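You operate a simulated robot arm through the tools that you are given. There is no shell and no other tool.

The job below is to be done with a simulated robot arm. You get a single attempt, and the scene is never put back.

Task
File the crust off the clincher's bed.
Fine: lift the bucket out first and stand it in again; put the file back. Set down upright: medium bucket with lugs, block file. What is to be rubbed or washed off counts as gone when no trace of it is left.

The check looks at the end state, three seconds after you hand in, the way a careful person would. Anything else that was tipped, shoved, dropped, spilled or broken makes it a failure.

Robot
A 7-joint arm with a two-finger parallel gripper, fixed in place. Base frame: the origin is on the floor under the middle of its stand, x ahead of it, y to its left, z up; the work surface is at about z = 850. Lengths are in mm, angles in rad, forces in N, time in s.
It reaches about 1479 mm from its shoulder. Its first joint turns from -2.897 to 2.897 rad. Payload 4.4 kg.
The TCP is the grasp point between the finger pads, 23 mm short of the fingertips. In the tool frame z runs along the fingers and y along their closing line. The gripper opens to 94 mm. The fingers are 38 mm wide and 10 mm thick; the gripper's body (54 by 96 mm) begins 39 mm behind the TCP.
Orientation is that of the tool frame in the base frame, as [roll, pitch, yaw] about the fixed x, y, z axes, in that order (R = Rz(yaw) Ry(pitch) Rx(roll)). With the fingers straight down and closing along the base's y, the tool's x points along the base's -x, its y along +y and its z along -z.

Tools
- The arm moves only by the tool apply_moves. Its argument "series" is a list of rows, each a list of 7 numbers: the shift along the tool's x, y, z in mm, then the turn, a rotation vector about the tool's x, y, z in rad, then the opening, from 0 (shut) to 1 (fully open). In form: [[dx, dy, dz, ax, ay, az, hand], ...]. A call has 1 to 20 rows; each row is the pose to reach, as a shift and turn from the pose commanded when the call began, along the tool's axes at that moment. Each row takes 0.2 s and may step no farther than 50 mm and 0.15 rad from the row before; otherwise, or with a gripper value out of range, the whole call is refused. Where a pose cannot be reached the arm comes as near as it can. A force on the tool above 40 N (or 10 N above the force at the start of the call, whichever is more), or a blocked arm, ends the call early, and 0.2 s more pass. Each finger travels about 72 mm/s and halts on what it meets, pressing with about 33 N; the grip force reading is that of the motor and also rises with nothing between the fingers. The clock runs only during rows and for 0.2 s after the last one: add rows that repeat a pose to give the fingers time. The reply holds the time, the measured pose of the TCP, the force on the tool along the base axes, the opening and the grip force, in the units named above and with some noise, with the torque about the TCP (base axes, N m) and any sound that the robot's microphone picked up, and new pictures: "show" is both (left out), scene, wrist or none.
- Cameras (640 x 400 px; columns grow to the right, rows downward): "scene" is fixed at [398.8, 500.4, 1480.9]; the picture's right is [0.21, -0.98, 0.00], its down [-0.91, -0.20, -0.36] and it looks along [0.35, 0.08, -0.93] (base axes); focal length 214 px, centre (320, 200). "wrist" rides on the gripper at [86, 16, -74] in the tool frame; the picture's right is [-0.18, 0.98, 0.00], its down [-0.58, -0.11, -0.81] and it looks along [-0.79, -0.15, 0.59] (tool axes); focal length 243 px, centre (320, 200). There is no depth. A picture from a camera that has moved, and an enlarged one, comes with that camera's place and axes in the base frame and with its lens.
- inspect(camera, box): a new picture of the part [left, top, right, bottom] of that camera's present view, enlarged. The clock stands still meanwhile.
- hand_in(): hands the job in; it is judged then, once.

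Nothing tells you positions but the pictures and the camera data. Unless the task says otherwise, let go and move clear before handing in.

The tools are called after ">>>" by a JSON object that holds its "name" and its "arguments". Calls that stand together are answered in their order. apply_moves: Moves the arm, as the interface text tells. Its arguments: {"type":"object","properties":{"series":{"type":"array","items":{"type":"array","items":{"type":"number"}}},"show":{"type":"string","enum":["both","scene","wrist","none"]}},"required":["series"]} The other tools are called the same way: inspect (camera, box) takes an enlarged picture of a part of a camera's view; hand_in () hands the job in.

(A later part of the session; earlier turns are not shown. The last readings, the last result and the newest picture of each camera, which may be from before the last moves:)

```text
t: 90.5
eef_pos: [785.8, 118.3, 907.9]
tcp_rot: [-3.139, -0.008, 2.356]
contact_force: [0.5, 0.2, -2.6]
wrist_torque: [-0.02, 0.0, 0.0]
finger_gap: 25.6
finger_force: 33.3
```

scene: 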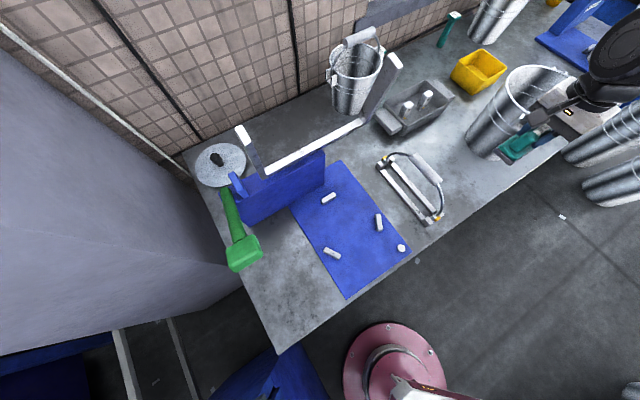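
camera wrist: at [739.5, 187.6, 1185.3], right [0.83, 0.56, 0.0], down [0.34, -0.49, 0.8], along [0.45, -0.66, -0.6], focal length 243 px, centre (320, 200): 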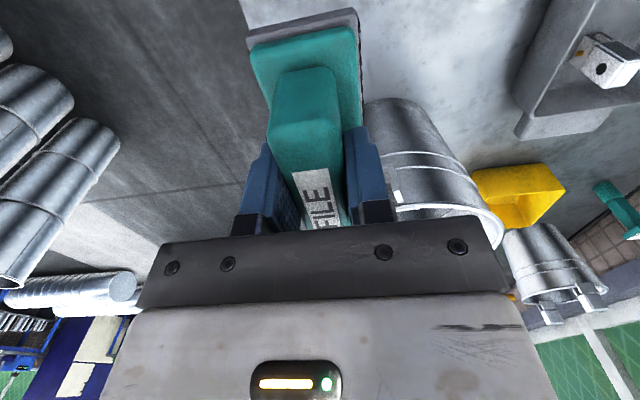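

>>> {"name": "apply_moves", "arguments": {"series": [[0, 0, 0.5, 0, 0, 0, 0], [0, 0, 1.0, 0, 0, 0, 0]], "show": "none"}}

```text
t: 91.1
eef_pos: [784.8, 117.3, 908.2]
tcp_rot: [-3.14, -0.007, 2.357]
contact_force: [-1.8, -1.5, 6.0]
wrist_torque: [0.37, 0.27, 0.16]
finger_gap: 25.9
finger_force: 32.8
```

The file rests on the bench. I'll release it and rise clear.

>>> {"name": "apply_moves", "arguments": {"series": [[0, 0, 0, 0, 0, 0, 0.3], [0, 0, 0, 0, 0, 0, 0.4], [0, 0, 0, 0, 0, 0, 0.55], [0, 0, 0, 0, 0, 0, 0.7], [0, 0, 0, 0, 0, 0, 0.7], [0, 0, -10, 0, 0, 0, 0.7], [0, 0, -30, 0, 0, 0, 0.8], [0, 0, -60, 0, 0, 0, 0.9], [0, 0, -100, 0, 0, 0, 1], [0, 0, -140, 0, 0, 0, 1], [0, 0, -180, 0, 0, 0, 1], [0, 0, -220, 0, 0, 0, 1], [0, 0, -250, 0, 0, 0, 1]], "show": "both"}}

>>> {"name": "inspect", "arguments": {"camera": "scene", "box": [430, 140, 510, 210]}}

>>> {"name": "inspect", "arguments": {"camera": "scene", "box": [450, 30, 620, 180]}}

```text
t: 93.9
eef_pos: [788.3, 117.6, 1156.1]
tcp_rot: [-3.14, -0.005, 2.357]
contact_force: [-0.3, -0.2, -0.3]
wrist_torque: [-0.01, 0.0, -0.02]
finger_gap: 94.0
finger_force: 0.0
camera wrist: at [738.3, 189.7, 1232.1], right [0.83, 0.56, 0.0], down [0.34, -0.49, 0.8], along [0.45, -0.66, -0.6], focal length 243 px, centre (320, 200)
```

scene: 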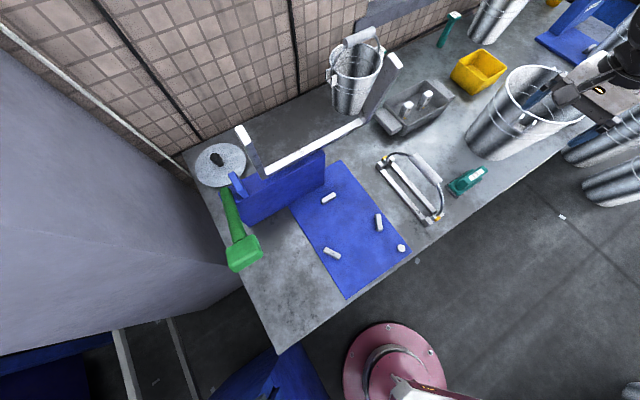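
wrist: 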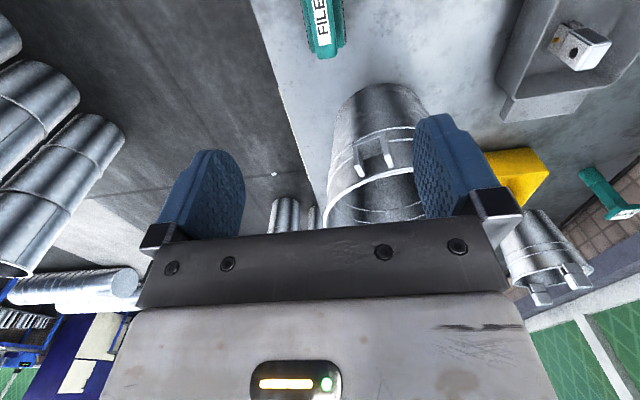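

```text
5.71 times, centred on (470, 175) of scene
camera zoom: at [398.8, 500.4, 1480.9], right [0.21, -0.98, 0.0], down [-0.91, -0.2, -0.36], along [0.35, 0.08, -0.93], focal length 1226 px, centre (-537, 343)
```

zoom: 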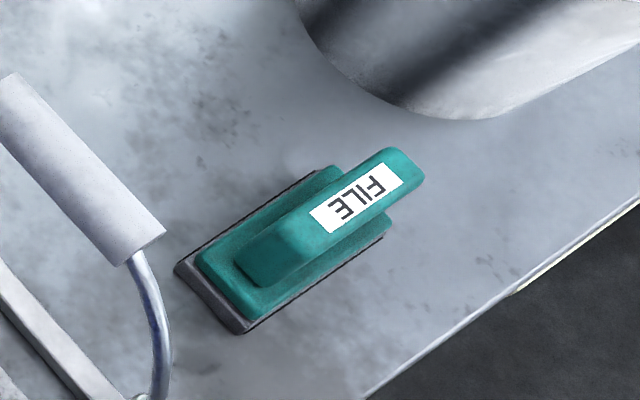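

```text
2.67 times, centred on (535, 105) of scene
camera zoom: at [398.8, 500.4, 1480.9], right [0.21, -0.98, 0.0], down [-0.91, -0.2, -0.36], along [0.35, 0.08, -0.93], focal length 572 px, centre (-253, 453)
```

zoom: 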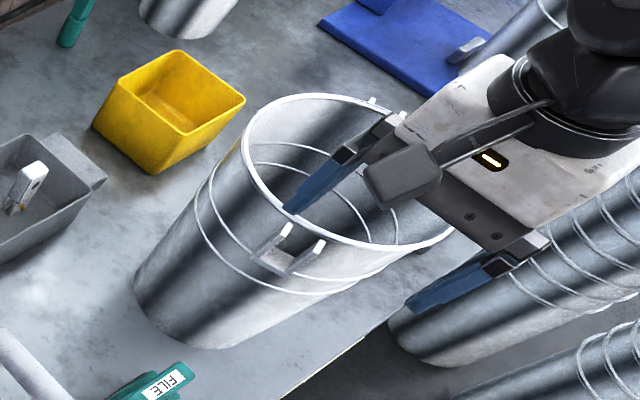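

The file is back on its spot, upright. Next is the bucket: centre about (965, 28), turned about 16°. I'll move above its near rim, aligned with its wall as in the good grasp.

>>> {"name": "apply_moves", "arguments": {"series": [[-25, -4, 0, 0, 0, -0.02, 1], [-60, -9, 0, 0, 0, -0.05, 1], [-95, -14.5, 0, 0, 0, -0.07, 1], [-130, -20, 3, 0, 0, -0.09, 1], [-165, -25, 10, 0, 0, -0.11, 1], [-190, -29, 18, 0, 0, -0.13, 1], [-200.6, -30.7, 26, 0, 0, -0.133, 1], [-200.6, -30.7, 26, 0, 0, -0.133, 1]], "show": "both"}}

>>> {"name": "inspect", "arguments": {"camera": "wrist", "box": [220, 0, 640, 240]}}

>>> {"name": "inspect", "arguments": {"camera": "scene", "box": [450, 30, 620, 180]}}

```text
t: 95.7
eef_pos: [907.3, -46.5, 1130.1]
tcp_rot: [-3.141, -0.007, 2.488]
contact_force: [0.3, 0.0, -0.1]
wrist_torque: [-0.01, -0.02, 0.03]
finger_gap: 93.9
finger_force: 0.1
camera wrist: at [849.5, 18.9, 1206.1], right [0.74, 0.67, 0.0], down [0.4, -0.44, 0.8], along [0.54, -0.6, -0.6], focal length 243 px, centre (320, 200)
```

scene: 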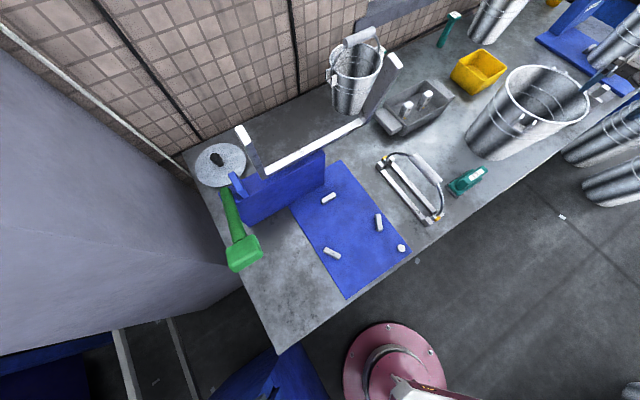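
wrist: 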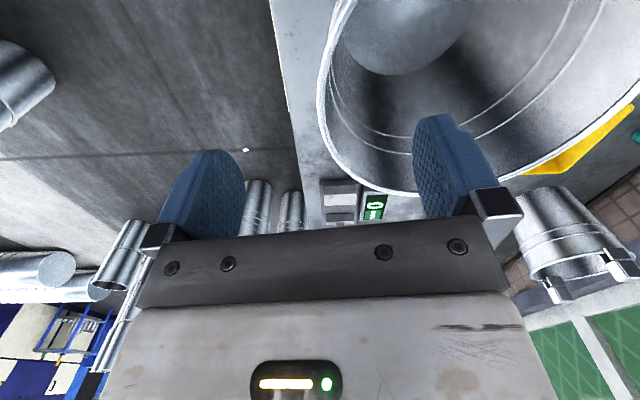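

```text
1.52 times, centred on (430, 120) of wrist
camera zoom: at [849.5, 18.9, 1206.1], right [0.74, 0.67, 0.0], down [0.4, -0.44, 0.8], along [0.54, -0.6, -0.6], focal length 370 px, centre (152, 322)
```

zoom: 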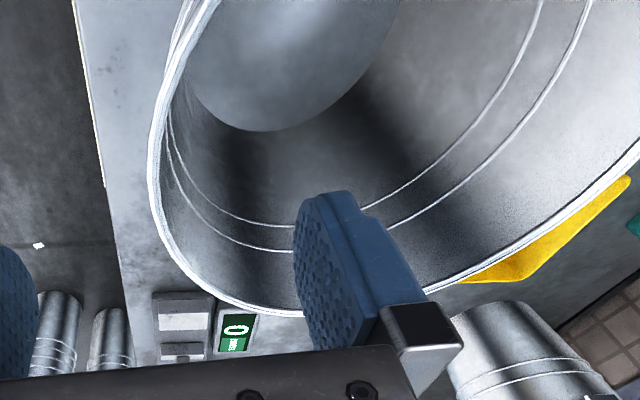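

```text
2.67 times, centred on (535, 105) of scene
camera zoom: at [398.8, 500.4, 1480.9], right [0.21, -0.98, 0.0], down [-0.91, -0.2, -0.36], along [0.35, 0.08, -0.93], focal length 572 px, centre (-253, 453)
```

zoom: 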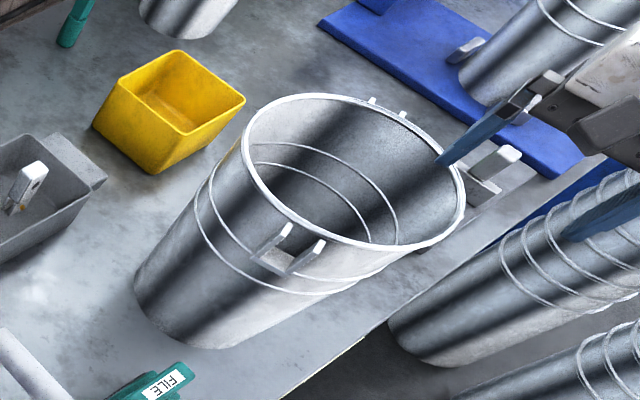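

The rim lies between the fingers. I'll shift a few millimetres, tilt to the wall's taper and descend to the earlier grasp depth with the fingers open.

>>> {"name": "apply_moves", "arguments": {"series": [[-4, 1, 15, -0.05, 0, 0, 1], [-4, 1, 30, -0.1, 0, 0, 1], [-4, 1, 48, -0.132, 0, 0, 1], [-4, 1, 66, -0.132, 0, 0, 1], [-4, 1, 80, -0.132, 0, 0, 1], [-4, 1, 91, -0.132, 0, 0, 1]], "show": "both"}}

>>> {"name": "inspect", "arguments": {"camera": "wrist", "box": [220, 60, 460, 240]}}

```text
t: 97.1
eef_pos: [909.9, -47.8, 1038.2]
tcp_rot: [3.009, -0.006, 2.489]
contact_force: [0.2, -0.2, 0.0]
wrist_torque: [-0.01, 0.01, -0.02]
finger_gap: 93.9
finger_force: 0.1
camera wrist: at [846.7, 9.8, 1116.8], right [0.74, 0.66, 0.13], down [0.34, -0.53, 0.78], along [0.58, -0.53, -0.61], focal length 243 px, centre (320, 200)
```

scene: 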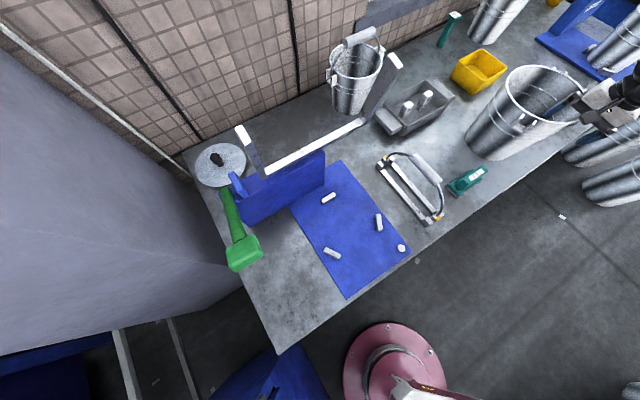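
wrist: 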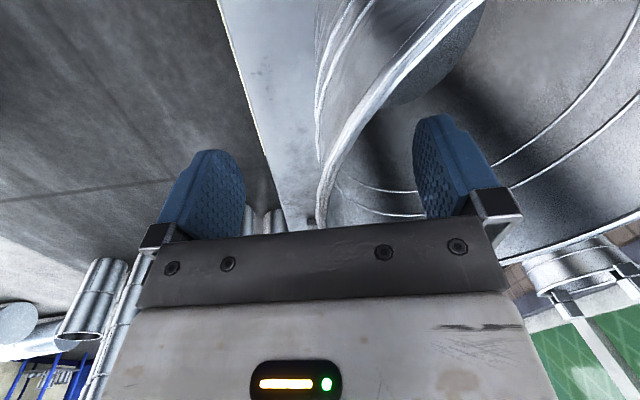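

```text
2.22 times, centred on (340, 150) of wrist
camera zoom: at [846.7, 9.8, 1116.8], right [0.74, 0.66, 0.13], down [0.34, -0.53, 0.78], along [0.58, -0.53, -0.61], focal length 539 px, centre (276, 311)
```

zoom: 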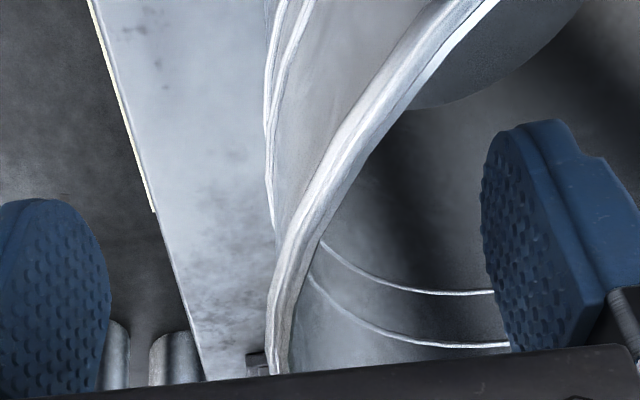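

The rim is between the fingers. I'll nudge inward slightly and close part-way to feel for centring.

>>> {"name": "apply_moves", "arguments": {"series": [[0, 2.5, 0, 0, 0, 0, 0.7], [0, 2.5, 0, 0, 0, 0, 0.45], [0, 2.5, 0, 0, 0, 0, 0.25], [0, 2.5, 0, 0, 0, 0, 0.17], [0, 2.5, 0, 0, 0, 0, 0.14], [0, 2.5, 0, 0, 0, 0, 0.14]], "show": "none"}}

>>> {"name": "inspect", "arguments": {"camera": "wrist", "box": [270, 80, 400, 240]}}

```text
t: 98.5
eef_pos: [911.1, -45.9, 1039.1]
tcp_rot: [3.011, -0.007, 2.49]
contact_force: [1.0, 1.6, 0.7]
wrist_torque: [-0.03, 0.03, 0.0]
finger_gap: 14.2
finger_force: 1.0
```

```text
2.50 times, centred on (335, 160) of wrist
camera zoom: at [848.1, 11.6, 1116.9], right [0.74, 0.66, 0.13], down [0.34, -0.53, 0.78], along [0.58, -0.53, -0.61], focal length 606 px, centre (282, 300)
```

zoom: 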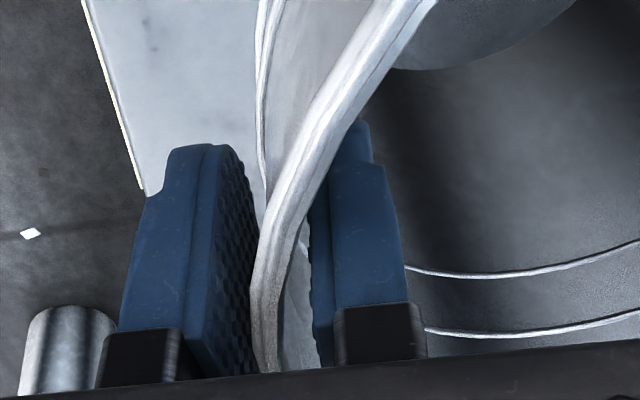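

The wall slants across the pads, so the gripper should sit about 8 mm further along the rim. I'll open a little, shift, and re-close.

>>> {"name": "apply_moves", "arguments": {"series": [[0, 0, 0, 0, 0, 0, 0.25], [-4, 0.5, 0, 0, 0, 0, 0.3], [-8, 1, 0, 0, 0, 0, 0.3], [-8, 1, 0, 0, 0, 0, 0.2], [-8, 1, 0, 0, 0, 0, 0.14], [-8, 1, 0, 0, 0, 0, 0.12], [-8, 1, 0, 0, 0, 0, 0.12]], "show": "none"}}

>>> {"name": "inspect", "arguments": {"camera": "wrist", "box": [270, 80, 400, 240]}}

```text
t: 100.1
eef_pos: [919.0, -51.0, 1038.0]
tcp_rot: [3.01, -0.009, 2.489]
contact_force: [0.5, 0.2, 0.2]
wrist_torque: [-0.01, 0.0, 0.0]
finger_gap: 11.2
finger_force: 0.0
```

```text
2.50 times, centred on (335, 160) of wrist
camera zoom: at [855.0, 7.5, 1116.8], right [0.74, 0.66, 0.13], down [0.34, -0.53, 0.78], along [0.58, -0.53, -0.61], focal length 606 px, centre (282, 300)
```

zoom: 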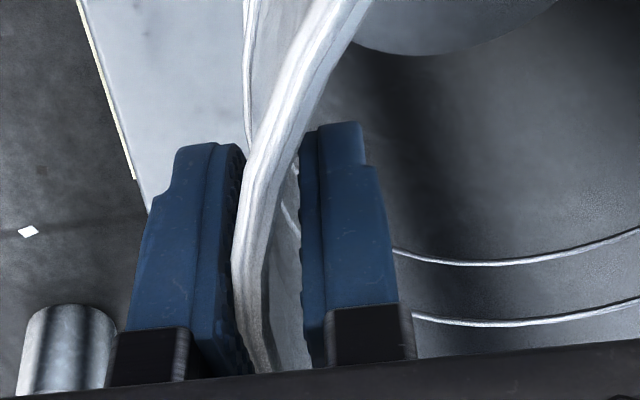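

Well centred now – 11 mm gap and no contact yet. Closing fully.

>>> {"name": "apply_moves", "arguments": {"series": [[0, 0, 0, 0, 0, 0, 0.1], [0, 0, 0, 0, 0, 0, 0.07], [0, 0, 0, 0, 0, 0, 0.0], [0, 0, 0, 0, 0, 0, 0.0], [0, 0, 0, 0, 0, 0, 0.0]], "show": "none"}}

>>> {"name": "inspect", "arguments": {"camera": "wrist", "box": [270, 80, 400, 240]}}

>>> {"name": "inspect", "arguments": {"camera": "scene", "box": [450, 30, 620, 180]}}

```text
t: 101.3
eef_pos: [918.3, -50.5, 1038.3]
tcp_rot: [3.012, -0.007, 2.488]
contact_force: [-0.1, 0.5, -4.6]
wrist_torque: [-0.39, 0.32, -0.02]
finger_gap: 4.0
finger_force: 32.8
```

```text
2.50 times, centred on (335, 160) of wrist
camera zoom: at [854.9, 7.5, 1116.4], right [0.74, 0.66, 0.13], down [0.34, -0.53, 0.78], along [0.58, -0.53, -0.61], focal length 606 px, centre (282, 300)
```

zoom: 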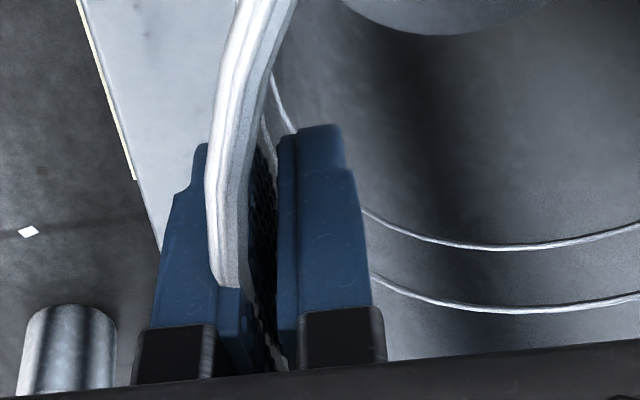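

```text
2.67 times, centred on (535, 105) of scene
camera zoom: at [398.8, 500.4, 1480.9], right [0.21, -0.98, 0.0], down [-0.91, -0.2, -0.36], along [0.35, 0.08, -0.93], focal length 572 px, centre (-253, 453)
```

zoom: 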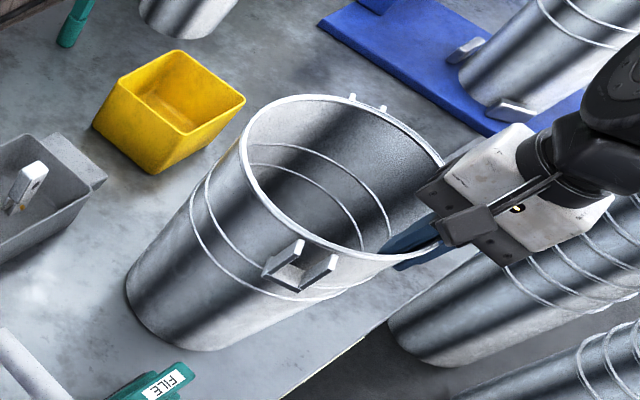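

The pads have seated flat on the wall (gap 4 mm), a much firmer hold; the bucket turned about 9° as it seated. I'll lift slowly and check.

>>> {"name": "apply_moves", "arguments": {"series": [[0, 0.4, -3, 0, 0, 0, 0], [0, 1.0, -7, 0, 0, 0, 0], [0, 1.6, -12, 0, 0, 0, 0], [0, 2.6, -20, 0, 0, 0, 0], [0, 2.6, -20, 0, 0, 0, 0]], "show": "none"}}

>>> {"name": "inspect", "arguments": {"camera": "scene", "box": [450, 30, 620, 180]}}

>>> {"name": "inspect", "arguments": {"camera": "wrist", "box": [270, 80, 400, 240]}}

```text
t: 102.5
eef_pos: [919.0, -50.6, 1059.0]
tcp_rot: [3.011, -0.006, 2.49]
contact_force: [0.4, 0.2, -5.8]
wrist_torque: [-0.43, 0.29, 0.0]
finger_gap: 3.9
finger_force: 33.2
```

```text
2.67 times, centred on (535, 105) of scene
camera zoom: at [398.8, 500.4, 1480.9], right [0.21, -0.98, 0.0], down [-0.91, -0.2, -0.36], along [0.35, 0.08, -0.93], focal length 572 px, centre (-253, 453)
```

zoom: 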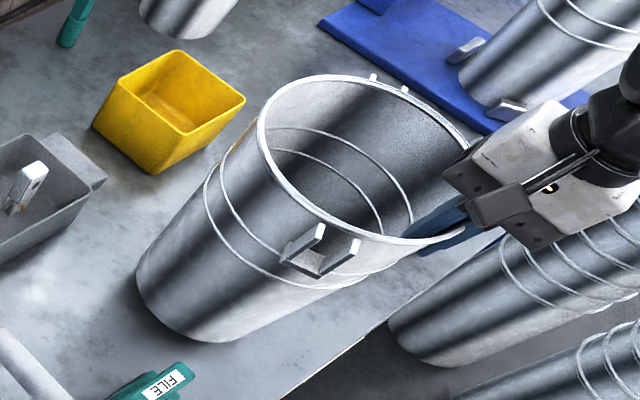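

```text
2.50 times, centred on (335, 160) of wrist
camera zoom: at [854.9, 7.4, 1137.1], right [0.74, 0.66, 0.13], down [0.34, -0.53, 0.78], along [0.58, -0.53, -0.61], focal length 606 px, centre (282, 300)
```

zoom: 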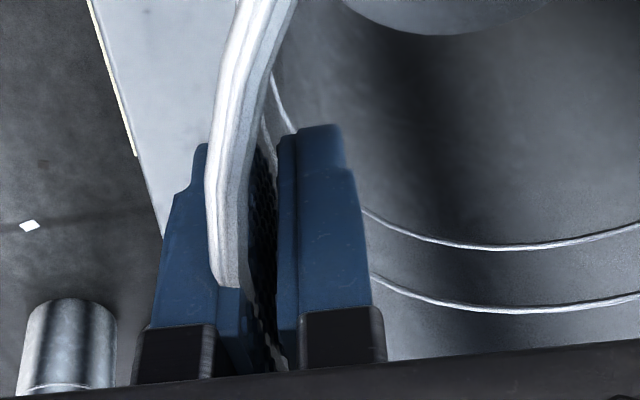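

The bucket hangs firmly (5.8 N, no twist). I'll raise it high – bottom well above the bail this time.

>>> {"name": "apply_moves", "arguments": {"series": [[0, 1, -8, 0, 0, 0, 0], [0, 2.6, -20, 0, 0, 0, 0], [0, 5.2, -40, 0, 0, 0, 0], [0, 7.9, -60, 0, 0, 0, 0], [0, 10.5, -80, 0, 0, 0, 0], [0, 13.1, -100, 0, 0, 0, 0], [0.5, 15.7, -120, 0, 0, 0, 0], [0.5, 18.3, -140, 0, 0, 0, 0], [1, 21, -160, 0, 0, 0, 0], [1, 23, -176, 0, 0, 0, 0], [1, 24.4, -186, 0, 0, 0, 0], [1, 25, -191, 0, 0, 0, 0]], "show": "both"}}

>>> {"name": "inspect", "arguments": {"camera": "scene", "box": [440, 0, 640, 180]}}

```text
t: 105.1
eef_pos: [919.5, -51.1, 1252.0]
tcp_rot: [3.01, -0.006, 2.488]
contact_force: [0.8, 0.0, -5.4]
wrist_torque: [-0.46, 0.28, 0.0]
finger_gap: 3.8
finger_force: 32.7
camera wrist: at [854.7, 6.8, 1329.9], right [0.74, 0.66, 0.13], down [0.34, -0.53, 0.78], along [0.58, -0.53, -0.61], focal length 243 px, centre (320, 200)
```

scene: 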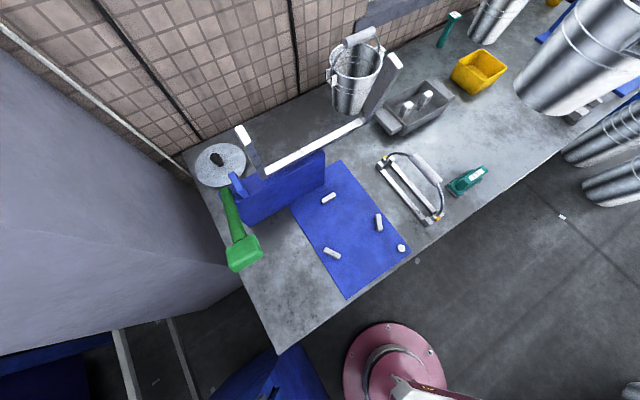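
wrist: 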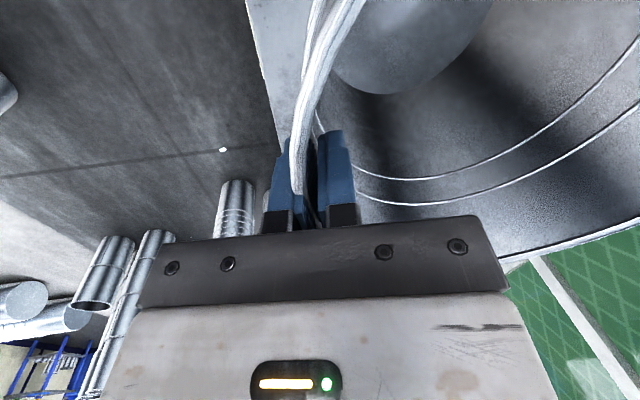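

```text
2.22 times, centred on (540, 90) of scene
camera zoom: at [398.8, 500.4, 1480.9], right [0.21, -0.98, 0.0], down [-0.91, -0.2, -0.36], along [0.35, 0.08, -0.93], focal length 477 px, centre (-169, 444)
```

zoom: 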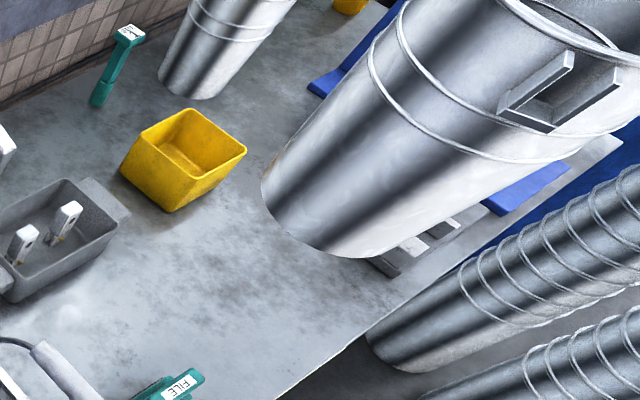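

The bucket is high and steady. I'll carry it back in an arc toward the bed, turning it so its lugs line up again; first half.

>>> {"name": "apply_moves", "arguments": {"series": [[3.2, 0.5, 0.1, 0, 0, 0.002, 0], [11, 1.9, 0.2, 0, -0.001, 0.008, 0], [25.2, 4.3, 0.6, 0, -0.002, 0.017, 0], [47.3, 8, 1.1, 0, -0.004, 0.032, 0], [72.5, 12.3, 1.6, 0, -0.006, 0.049, 0], [97.7, 16.6, 2.2, 0, -0.009, 0.067, 0], [122.9, 20.8, 2.8, -0.001, -0.011, 0.084, 0], [148.1, 25.1, 3.3, -0.001, -0.013, 0.101, 0], [173.3, 29.4, 3.9, -0.001, -0.015, 0.118, 0], [198.5, 33.6, 4.5, -0.001, -0.018, 0.135, 0], [223.7, 37.9, 5, -0.001, -0.02, 0.152, 0], [248.9, 42.2, 5.6, -0.001, -0.022, 0.17, 0], [271, 45.9, 6.1, -0.001, -0.024, 0.185, 0], [289.9, 49.1, 6.5, -0.001, -0.026, 0.198, 0], [302.5, 51.3, 6.8, -0.001, -0.027, 0.206, 0], [310.4, 52.6, 7, -0.001, -0.028, 0.211, 0], [315.1, 53.4, 7.1, -0.001, -0.028, 0.215, 0]], "show": "both"}}

```text
t: 108.7
eef_pos: [702.1, 184.4, 1254.7]
tcp_rot: [3.011, -0.007, 2.273]
contact_force: [-0.5, 0.0, -5.4]
wrist_torque: [-0.34, 0.37, -0.02]
finger_gap: 3.9
finger_force: 33.1
camera wrist: at [650.8, 253.4, 1331.8], right [0.86, 0.49, 0.13], down [0.22, -0.59, 0.78], along [0.45, -0.65, -0.61], focal length 243 px, centre (320, 200)
```

scene: 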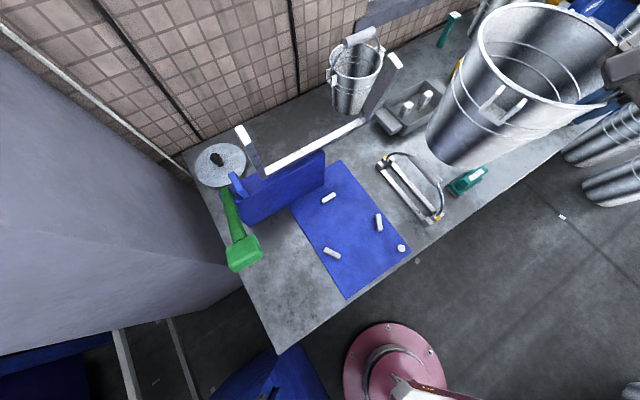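
wrist: 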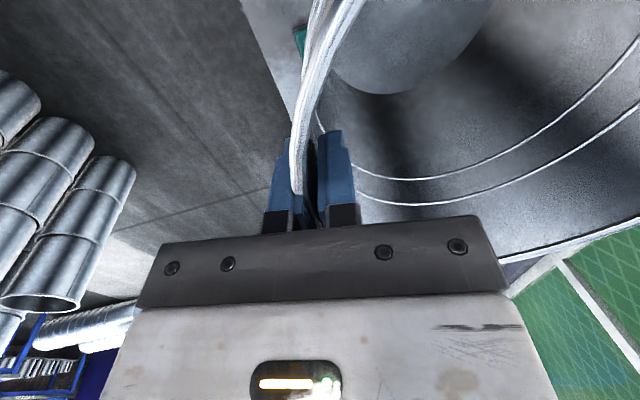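

Steady. Second half of the carry, to above the bed.

>>> {"name": "apply_moves", "arguments": {"series": [[3.2, -0.2, 0, 0, 0, 0.002, 0], [11.1, -0.5, -0.1, 0, -0.001, 0.008, 0], [25.5, -1.2, -0.2, 0, -0.002, 0.017, 0], [47.8, -2.3, -0.3, 0, -0.004, 0.032, 0], [73.3, -3.5, -0.5, 0, -0.006, 0.049, 0], [98.7, -4.8, -0.6, 0, -0.009, 0.067, 0], [124.2, -6, -0.8, -0.001, -0.011, 0.084, 0], [149.7, -7.2, -0.9, -0.001, -0.013, 0.101, 0], [175.2, -8.5, -1.1, -0.001, -0.015, 0.118, 0], [200.7, -9.7, -1.3, -0.001, -0.018, 0.135, 0], [226.1, -10.9, -1.4, -0.001, -0.02, 0.152, 0], [251.6, -12.2, -1.6, -0.001, -0.022, 0.17, 0], [273.9, -13.2, -1.7, -0.001, -0.024, 0.185, 0], [293, -14.2, -1.8, -0.001, -0.026, 0.198, 0], [305.8, -14.8, -1.9, -0.001, -0.027, 0.206, 0], [313.7, -15.2, -2, -0.001, -0.028, 0.211, 0], [318.5, -15.4, -2, -0.001, -0.028, 0.215, 0]], "show": "both"}}

>>> {"name": "inspect", "arguments": {"camera": "scene", "box": [280, 80, 480, 280]}}

```text
t: 112.3
eef_pos: [483.9, 417.1, 1256.0]
tcp_rot: [3.01, -0.007, 2.057]
contact_force: [-0.2, 0.1, -5.1]
wrist_torque: [-0.27, 0.46, 0.01]
finger_gap: 4.0
finger_force: 33.3
camera wrist: at [450.3, 496.4, 1334.1], right [0.95, 0.29, 0.13], down [0.09, -0.62, 0.78], along [0.3, -0.73, -0.61], focal length 243 px, centre (320, 200)
```

scene: 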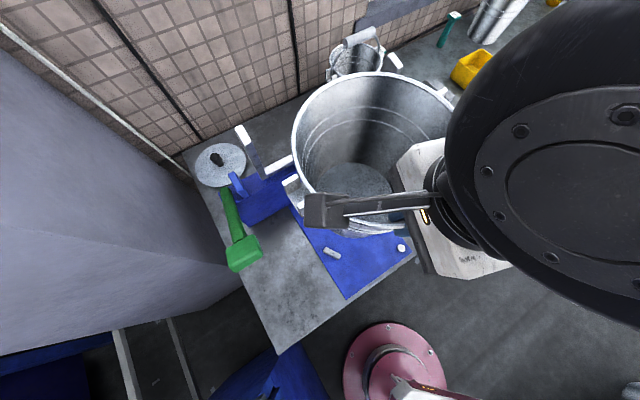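
wrist: 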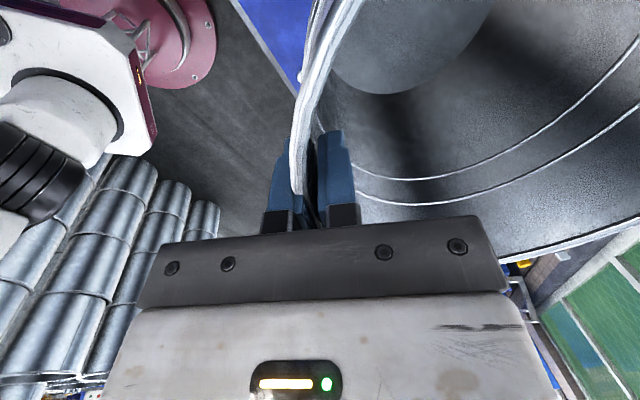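

```text
2.00 times, centred on (380, 180) of scene
camera zoom: at [398.8, 500.4, 1480.9], right [0.21, -0.98, 0.0], down [-0.91, -0.2, -0.36], along [0.35, 0.08, -0.93], focal length 429 px, centre (200, 240)
```

zoom: 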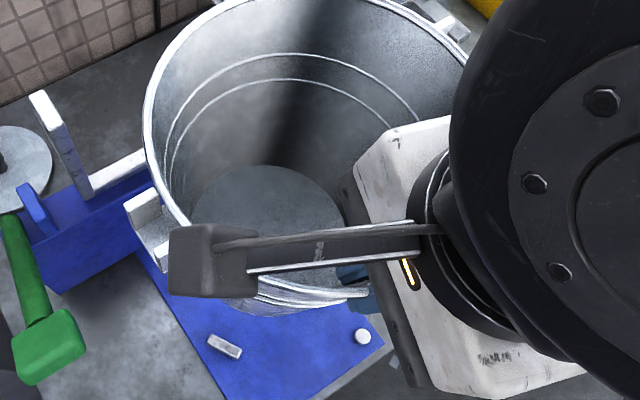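

The bucket is over the bed with lugs nearly lined up. I'll lower it to about 50 mm above the bed and then align visually.

>>> {"name": "apply_moves", "arguments": {"series": [[0, -1, 8, 0, 0, 0, 0], [0, -2.9, 22, 0, 0, 0, 0], [0, -5.3, 40, 0, 0, 0, 0], [-0.5, -7.9, 60, 0, 0, 0, 0], [-0.5, -10.6, 80, 0, 0, 0, 0], [-0.7, -13.2, 100, 0, 0, 0, 0], [-0.8, -15.9, 120, 0, 0, 0, 0], [-1, -17.9, 135, 0, 0, 0, 0], [-1, -19.2, 145, 0, 0, 0, 0], [-1, -19.7, 148.7, 0, 0, 0, 0]], "show": "none"}}

>>> {"name": "inspect", "arguments": {"camera": "scene", "box": [280, 120, 440, 280]}}

>>> {"name": "inspect", "arguments": {"camera": "scene", "box": [295, 200, 395, 290]}}

```text
t: 114.5
eef_pos: [484.3, 416.5, 1105.4]
tcp_rot: [3.012, -0.009, 2.056]
contact_force: [0.4, -0.1, -5.8]
wrist_torque: [-0.27, 0.44, -0.01]
finger_gap: 3.9
finger_force: 33.5
```

```text
2.50 times, centred on (360, 200) of scene
camera zoom: at [398.8, 500.4, 1480.9], right [0.21, -0.98, 0.0], down [-0.91, -0.2, -0.36], along [0.35, 0.08, -0.93], focal length 536 px, centre (220, 200)
```

zoom: 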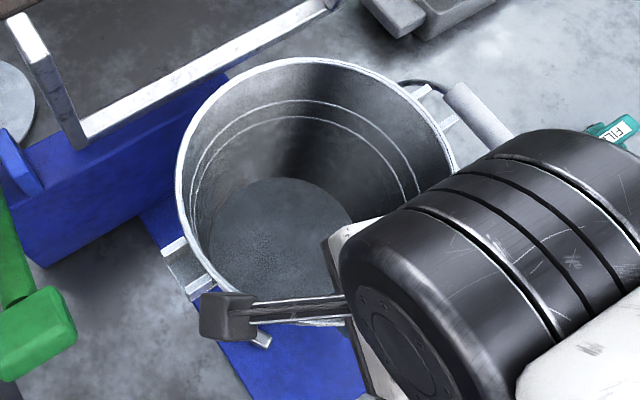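

```text
4.44 times, centred on (345, 245) of scene
camera zoom: at [398.8, 500.4, 1480.9], right [0.21, -0.98, 0.0], down [-0.91, -0.2, -0.36], along [0.35, 0.08, -0.93], focal length 953 px, centre (209, 0)
```

zoom: 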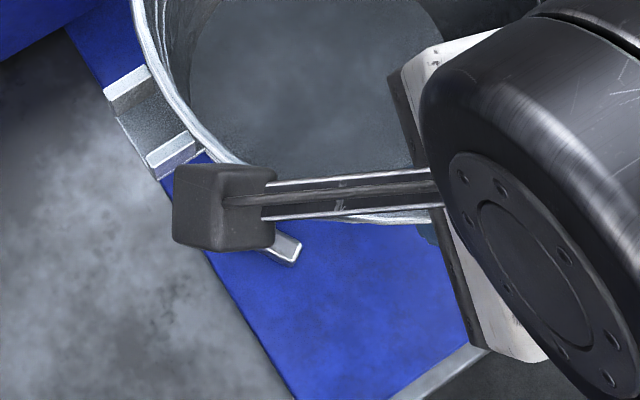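

The bucket leans about 3.5° (pads' tilt versus wall taper) and its bottom sits about 13 mm off. I'll take the lean out by untilting the tool and shift to line up with the nest.

>>> {"name": "apply_moves", "arguments": {"series": [[-3, 1, 0, 0.02, 0, 0, 0], [-6, 2, 0, 0.042, 0, 0, 0], [-9.2, 2.6, 0, 0.062, 0, 0, 0], [-9.2, 2.6, 0, 0.062, 0, 0, 0]], "show": "none"}}

>>> {"name": "inspect", "arguments": {"camera": "scene", "box": [280, 120, 440, 280]}}

>>> {"name": "inspect", "arguments": {"camera": "scene", "box": [295, 190, 375, 270]}}

>>> {"name": "inspect", "arguments": {"camera": "scene", "box": [360, 130, 420, 190]}}

```text
t: 115.5
eef_pos: [491.1, 409.9, 1106.9]
tcp_rot: [3.074, -0.006, 2.056]
contact_force: [0.4, -0.1, -5.0]
wrist_torque: [-0.27, 0.37, 0.01]
finger_gap: 3.8
finger_force: 32.8
```

```text
2.50 times, centred on (360, 200) of scene
camera zoom: at [398.8, 500.4, 1480.9], right [0.21, -0.98, 0.0], down [-0.91, -0.2, -0.36], along [0.35, 0.08, -0.93], focal length 536 px, centre (220, 200)
```

zoom: 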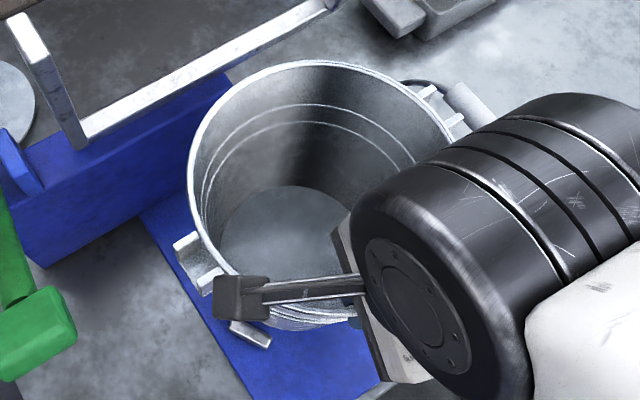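

```text
5.00 times, centred on (335, 230) of scene
camera zoom: at [398.8, 500.4, 1480.9], right [0.21, -0.98, 0.0], down [-0.91, -0.2, -0.36], along [0.35, 0.08, -0.93], focal length 1072 px, centre (245, 50)
```

zoom: 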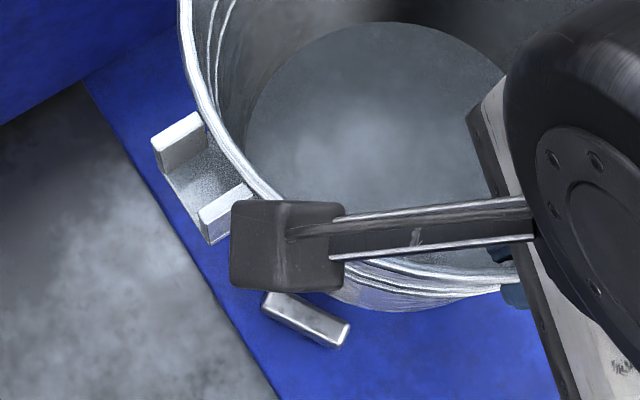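

```text
6.67 times, centred on (390, 160) of scene
camera zoom: at [398.8, 500.4, 1480.9], right [0.21, -0.98, 0.0], down [-0.91, -0.2, -0.36], along [0.35, 0.08, -0.93], focal length 1430 px, centre (-147, 467)
```

zoom: 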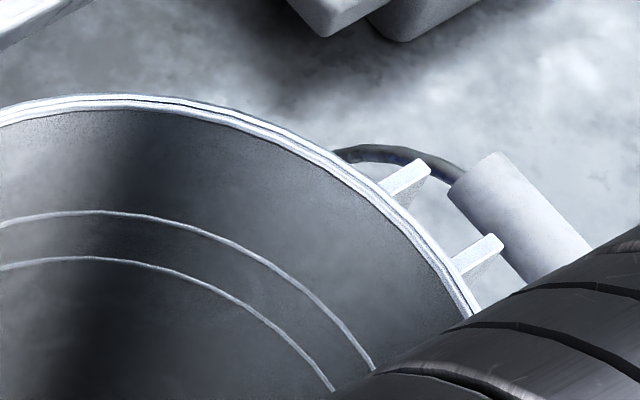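

Nearly plumb now and within about 5 mm of the target. I'll make a small correction and lower to about 10 mm above the stops.

>>> {"name": "apply_moves", "arguments": {"series": [[1, 1, 2, -0.012, 0, 0, 0], [1.7, 1.2, 6, -0.022, 0, 0, 0], [1.6, 0.7, 12, -0.022, 0, 0, 0], [1.6, 0.3, 18, -0.022, 0, 0, 0], [1.6, 0.0, 22, -0.022, 0, 0, 0], [1.6, 0.0, 22, -0.022, 0, 0, 0]], "show": "none"}}

>>> {"name": "inspect", "arguments": {"camera": "scene", "box": [295, 190, 375, 270]}}

>>> {"name": "inspect", "arguments": {"camera": "scene", "box": [360, 130, 420, 190]}}

>>> {"name": "inspect", "arguments": {"camera": "scene", "box": [295, 210, 345, 260]}}

>>> {"name": "inspect", "arguments": {"camera": "scene", "box": [280, 130, 440, 270]}}

```text
t: 116.9
eef_pos: [492.1, 411.7, 1083.2]
tcp_rot: [3.05, -0.008, 2.057]
contact_force: [-0.3, -0.1, -5.4]
wrist_torque: [-0.24, 0.45, -0.02]
finger_gap: 3.9
finger_force: 33.4
```

```text
5.00 times, centred on (335, 230) of scene
camera zoom: at [398.8, 500.4, 1480.9], right [0.21, -0.98, 0.0], down [-0.91, -0.2, -0.36], along [0.35, 0.08, -0.93], focal length 1072 px, centre (245, 50)
```

zoom: 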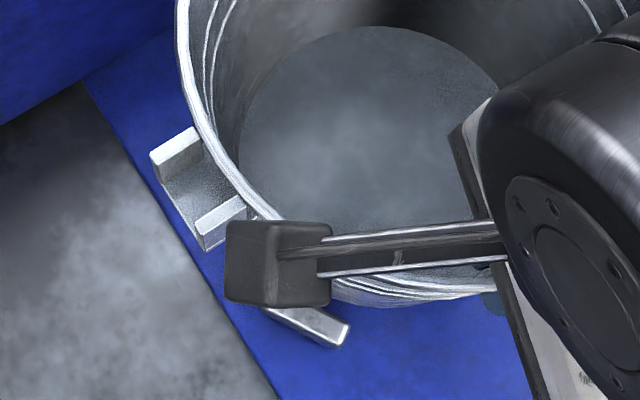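

```text
6.67 times, centred on (390, 160) of scene
camera zoom: at [398.8, 500.4, 1480.9], right [0.21, -0.98, 0.0], down [-0.91, -0.2, -0.36], along [0.35, 0.08, -0.93], focal length 1430 px, centre (-147, 467)
```

zoom: 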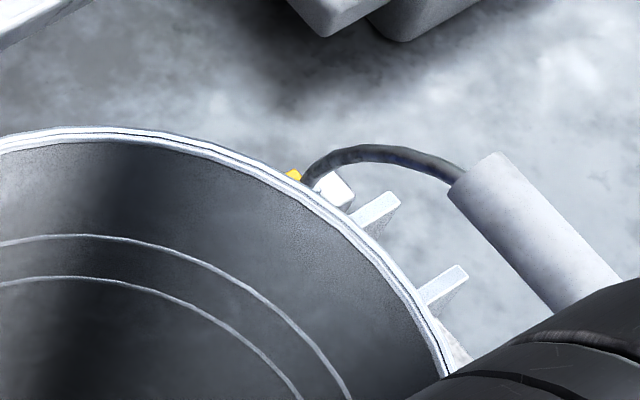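

```text
8.00 times, centred on (320, 235) of scene
camera zoom: at [398.8, 500.4, 1480.9], right [0.21, -0.98, 0.0], down [-0.91, -0.2, -0.36], along [0.35, 0.08, -0.93], focal length 1716 px, centre (320, -80)
```

zoom: 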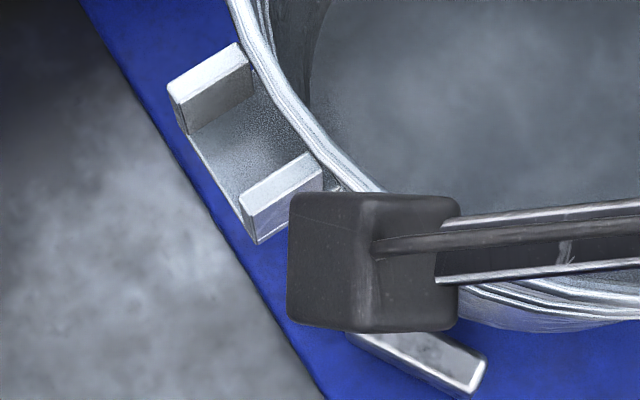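

```text
2.86 times, centred on (360, 200) of scene
camera zoom: at [398.8, 500.4, 1480.9], right [0.21, -0.98, 0.0], down [-0.91, -0.2, -0.36], along [0.35, 0.08, -0.93], focal length 613 px, centre (206, 200)
```

zoom: 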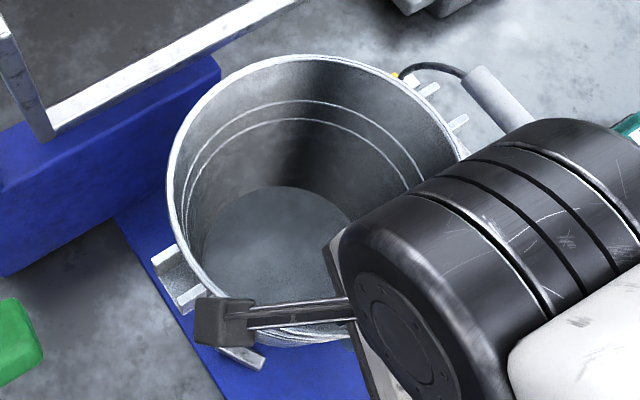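

The alignment now matches the original picture within about 2 mm. I'll lower further in small steps, watching for early contact with a stop.

>>> {"name": "apply_moves", "arguments": {"series": [[0.5, -0.3, 3, 0, 0, 0, 0], [1, -0.6, 6, 0, 0, 0, 0], [1, -0.9, 10, 0, 0, 0, 0], [1, -1.3, 14, 0, 0, 0, 0]], "show": "none"}}

>>> {"name": "inspect", "arguments": {"camera": "scene", "box": [295, 190, 375, 270]}}

>>> {"name": "inspect", "arguments": {"camera": "scene", "box": [280, 130, 440, 270]}}

```text
t: 117.9
eef_pos: [489.5, 412.8, 1070.0]
tcp_rot: [3.052, -0.009, 2.056]
contact_force: [0.1, 0.7, -5.9]
wrist_torque: [-0.24, 0.46, 0.01]
finger_gap: 3.9
finger_force: 33.0
```

```text
5.00 times, centred on (335, 230) of scene
camera zoom: at [398.8, 500.4, 1480.9], right [0.21, -0.98, 0.0], down [-0.91, -0.2, -0.36], along [0.35, 0.08, -0.93], focal length 1072 px, centre (245, 50)
```

zoom: 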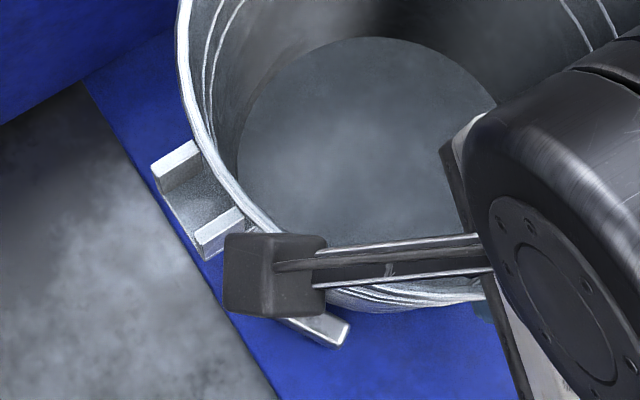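

```text
2.86 times, centred on (360, 200) of scene
camera zoom: at [398.8, 500.4, 1480.9], right [0.21, -0.98, 0.0], down [-0.91, -0.2, -0.36], along [0.35, 0.08, -0.93], focal length 613 px, centre (206, 200)
```

zoom: 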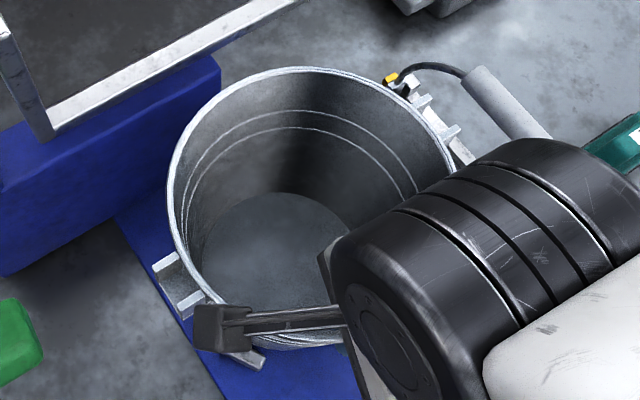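

Bottom centre now reads (566, 460), right on target. Lowering on in 2 mm steps.

>>> {"name": "apply_moves", "arguments": {"series": [[0, -0.2, 2, 0, 0, 0, 0], [0, -0.4, 4, 0, 0, 0, 0], [0, -0.5, 6, 0, 0, 0, 0]], "show": "none"}}

```text
t: 118.7
eef_pos: [490.5, 413.6, 1064.1]
tcp_rot: [3.051, -0.007, 2.056]
contact_force: [0.1, 0.6, -4.6]
wrist_torque: [-0.25, 0.41, 0.01]
finger_gap: 4.0
finger_force: 33.2
```

>>> {"name": "apply_moves", "arguments": {"series": [[0, -0.2, 2, 0, 0, 0, 0], [0, -0.4, 4, 0, 0, 0, 0]], "show": "none"}}

>>> {"name": "inspect", "arguments": {"camera": "scene", "box": [320, 235, 380, 275]}}

```text
t: 119.3
eef_pos: [489.9, 413.3, 1061.7]
tcp_rot: [3.051, -0.008, 2.056]
contact_force: [0.4, 0.0, -5.6]
wrist_torque: [-0.25, 0.44, 0.02]
finger_gap: 4.1
finger_force: 32.8
```

```text
10.00 times, centred on (350, 255) of scene
camera zoom: at [398.8, 500.4, 1480.9], right [0.21, -0.98, 0.0], down [-0.91, -0.2, -0.36], along [0.35, 0.08, -0.93], focal length 2145 px, centre (20, -350)
```

zoom: 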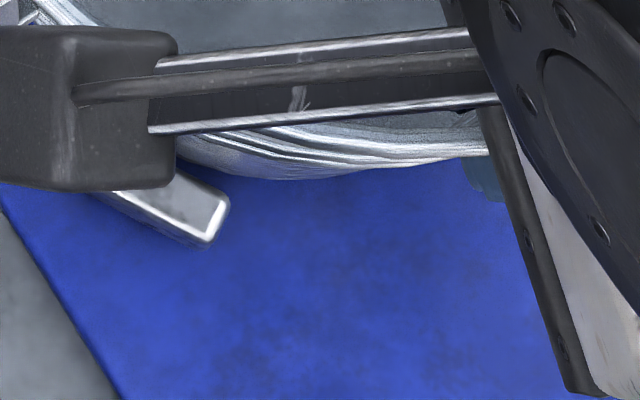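

>>> {"name": "apply_moves", "arguments": {"series": [[0, -0.2, 2, 0, 0, 0, 0], [0, -0.4, 4, 0, 0, 0, 0]], "show": "none"}}

```text
t: 119.9
eef_pos: [490.9, 412.5, 1054.9]
tcp_rot: [3.05, -0.009, 2.056]
contact_force: [0.3, -0.5, -5.8]
wrist_torque: [-0.27, 0.46, -0.03]
finger_gap: 4.2
finger_force: 33.6
```

>>> {"name": "apply_moves", "arguments": {"series": [[0, -0.1, 1, 0, 0, 0, 0], [0, -0.2, 2, 0, 0, 0, 0]], "show": "none"}}

```text
t: 120.5
eef_pos: [490.5, 413.6, 1054.8]
tcp_rot: [3.052, -0.009, 2.057]
contact_force: [-0.7, 0.5, -4.7]
wrist_torque: [-0.29, 0.44, -0.03]
finger_gap: 4.1
finger_force: 32.7
```

>>> {"name": "apply_moves", "arguments": {"series": [[0, -0.1, 1, 0, 0, 0, 0], [0, -0.2, 2, 0, 0, 0, 0]], "show": "none"}}

```text
t: 121.1
eef_pos: [489.9, 411.6, 1052.6]
tcp_rot: [3.05, -0.009, 2.055]
contact_force: [0.0, 0.3, -4.6]
wrist_torque: [-0.27, 0.43, 0.0]
finger_gap: 4.0
finger_force: 33.3
```

>>> {"name": "apply_moves", "arguments": {"series": [[0, -0.1, 1, 0, 0, 0, 0], [0, -0.2, 2, 0, 0, 0, 0]], "show": "none"}}

>>> {"name": "inspect", "arguments": {"camera": "scene", "box": [280, 130, 440, 270]}}

>>> {"name": "inspect", "arguments": {"camera": "scene", "box": [295, 210, 345, 260]}}

```text
t: 121.7
eef_pos: [491.0, 413.6, 1051.4]
tcp_rot: [3.05, -0.01, 2.056]
contact_force: [-2.0, -3.9, 6.8]
wrist_torque: [0.29, 0.39, 0.11]
finger_gap: 3.6
finger_force: 32.8
```

```text
2.86 times, centred on (360, 200) of scene
camera zoom: at [398.8, 500.4, 1480.9], right [0.21, -0.98, 0.0], down [-0.91, -0.2, -0.36], along [0.35, 0.08, -0.93], focal length 613 px, centre (206, 200)
```

zoom: 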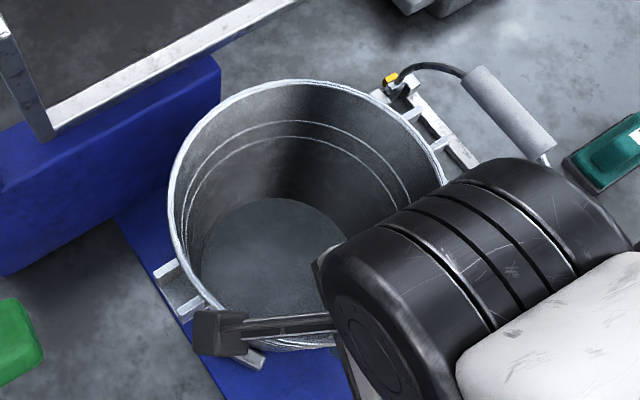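

```text
8.00 times, centred on (320, 235) of scene
camera zoom: at [398.8, 500.4, 1480.9], right [0.21, -0.98, 0.0], down [-0.91, -0.2, -0.36], along [0.35, 0.08, -0.93], focal length 1716 px, centre (320, -80)
```

zoom: 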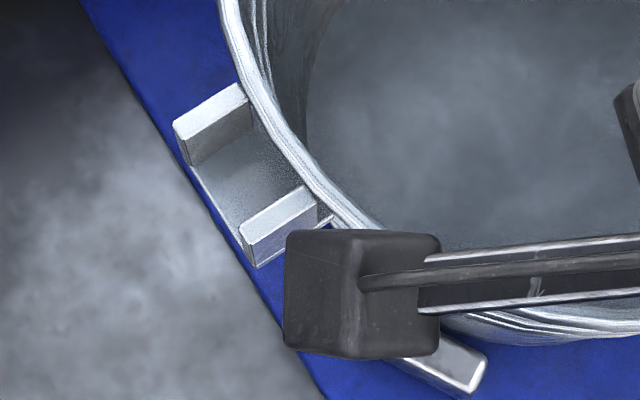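

The bucket's bottom met the bed at the expected height, so it is down between the stops. I'll release gently.

>>> {"name": "apply_moves", "arguments": {"series": [[0, 0, -0.3, 0, 0, 0, 0.0], [0, 0, -0.3, 0, 0, 0, 0.06], [0, 0, -0.3, 0, 0, 0, 0.1], [0, 0, -0.3, 0, 0, 0, 0.18], [0, 0, -0.3, 0, 0, 0, 0.3], [0, 0, -0.3, 0, 0, 0, 0.45], [0, 0, -0.3, 0, 0, 0, 0.6], [0, 0, -0.3, 0, 0, 0, 0.7], [0, 0, -0.3, 0, 0, 0, 0.7]], "show": "wrist"}}

>>> {"name": "inspect", "arguments": {"camera": "scene", "box": [280, 130, 440, 270]}}

>>> {"name": "inspect", "arguments": {"camera": "scene", "box": [295, 210, 345, 260]}}

```text
t: 123.7
eef_pos: [489.9, 414.1, 1050.3]
tcp_rot: [3.051, -0.01, 2.055]
contact_force: [0.6, -0.1, 0.6]
wrist_torque: [0.01, 0.01, 0.0]
finger_gap: 65.9
finger_force: 0.0
camera wrist: at [458.8, 494.2, 1128.5], right [0.95, 0.29, 0.09], down [0.11, -0.6, 0.79], along [0.28, -0.74, -0.61], focal length 243 px, centre (320, 200)
```

wrist: 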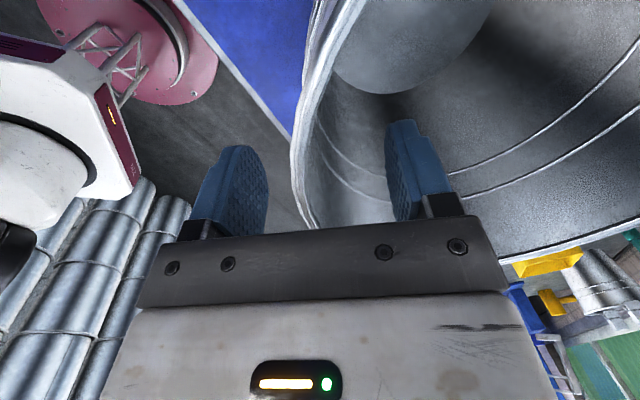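

```text
2.86 times, centred on (360, 200) of scene
camera zoom: at [398.8, 500.4, 1480.9], right [0.21, -0.98, 0.0], down [-0.91, -0.2, -0.36], along [0.35, 0.08, -0.93], focal length 613 px, centre (206, 200)
```

zoom: 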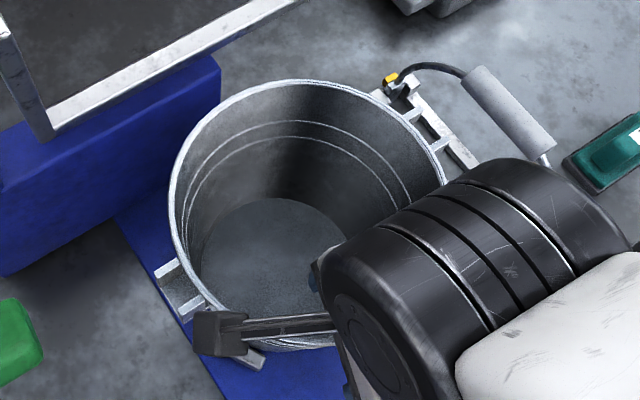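

```text
8.00 times, centred on (320, 235) of scene
camera zoom: at [398.8, 500.4, 1480.9], right [0.21, -0.98, 0.0], down [-0.91, -0.2, -0.36], along [0.35, 0.08, -0.93], focal length 1716 px, centre (320, -80)
```

zoom: 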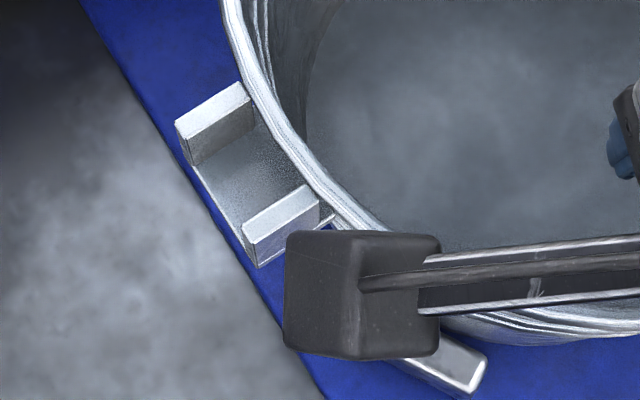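

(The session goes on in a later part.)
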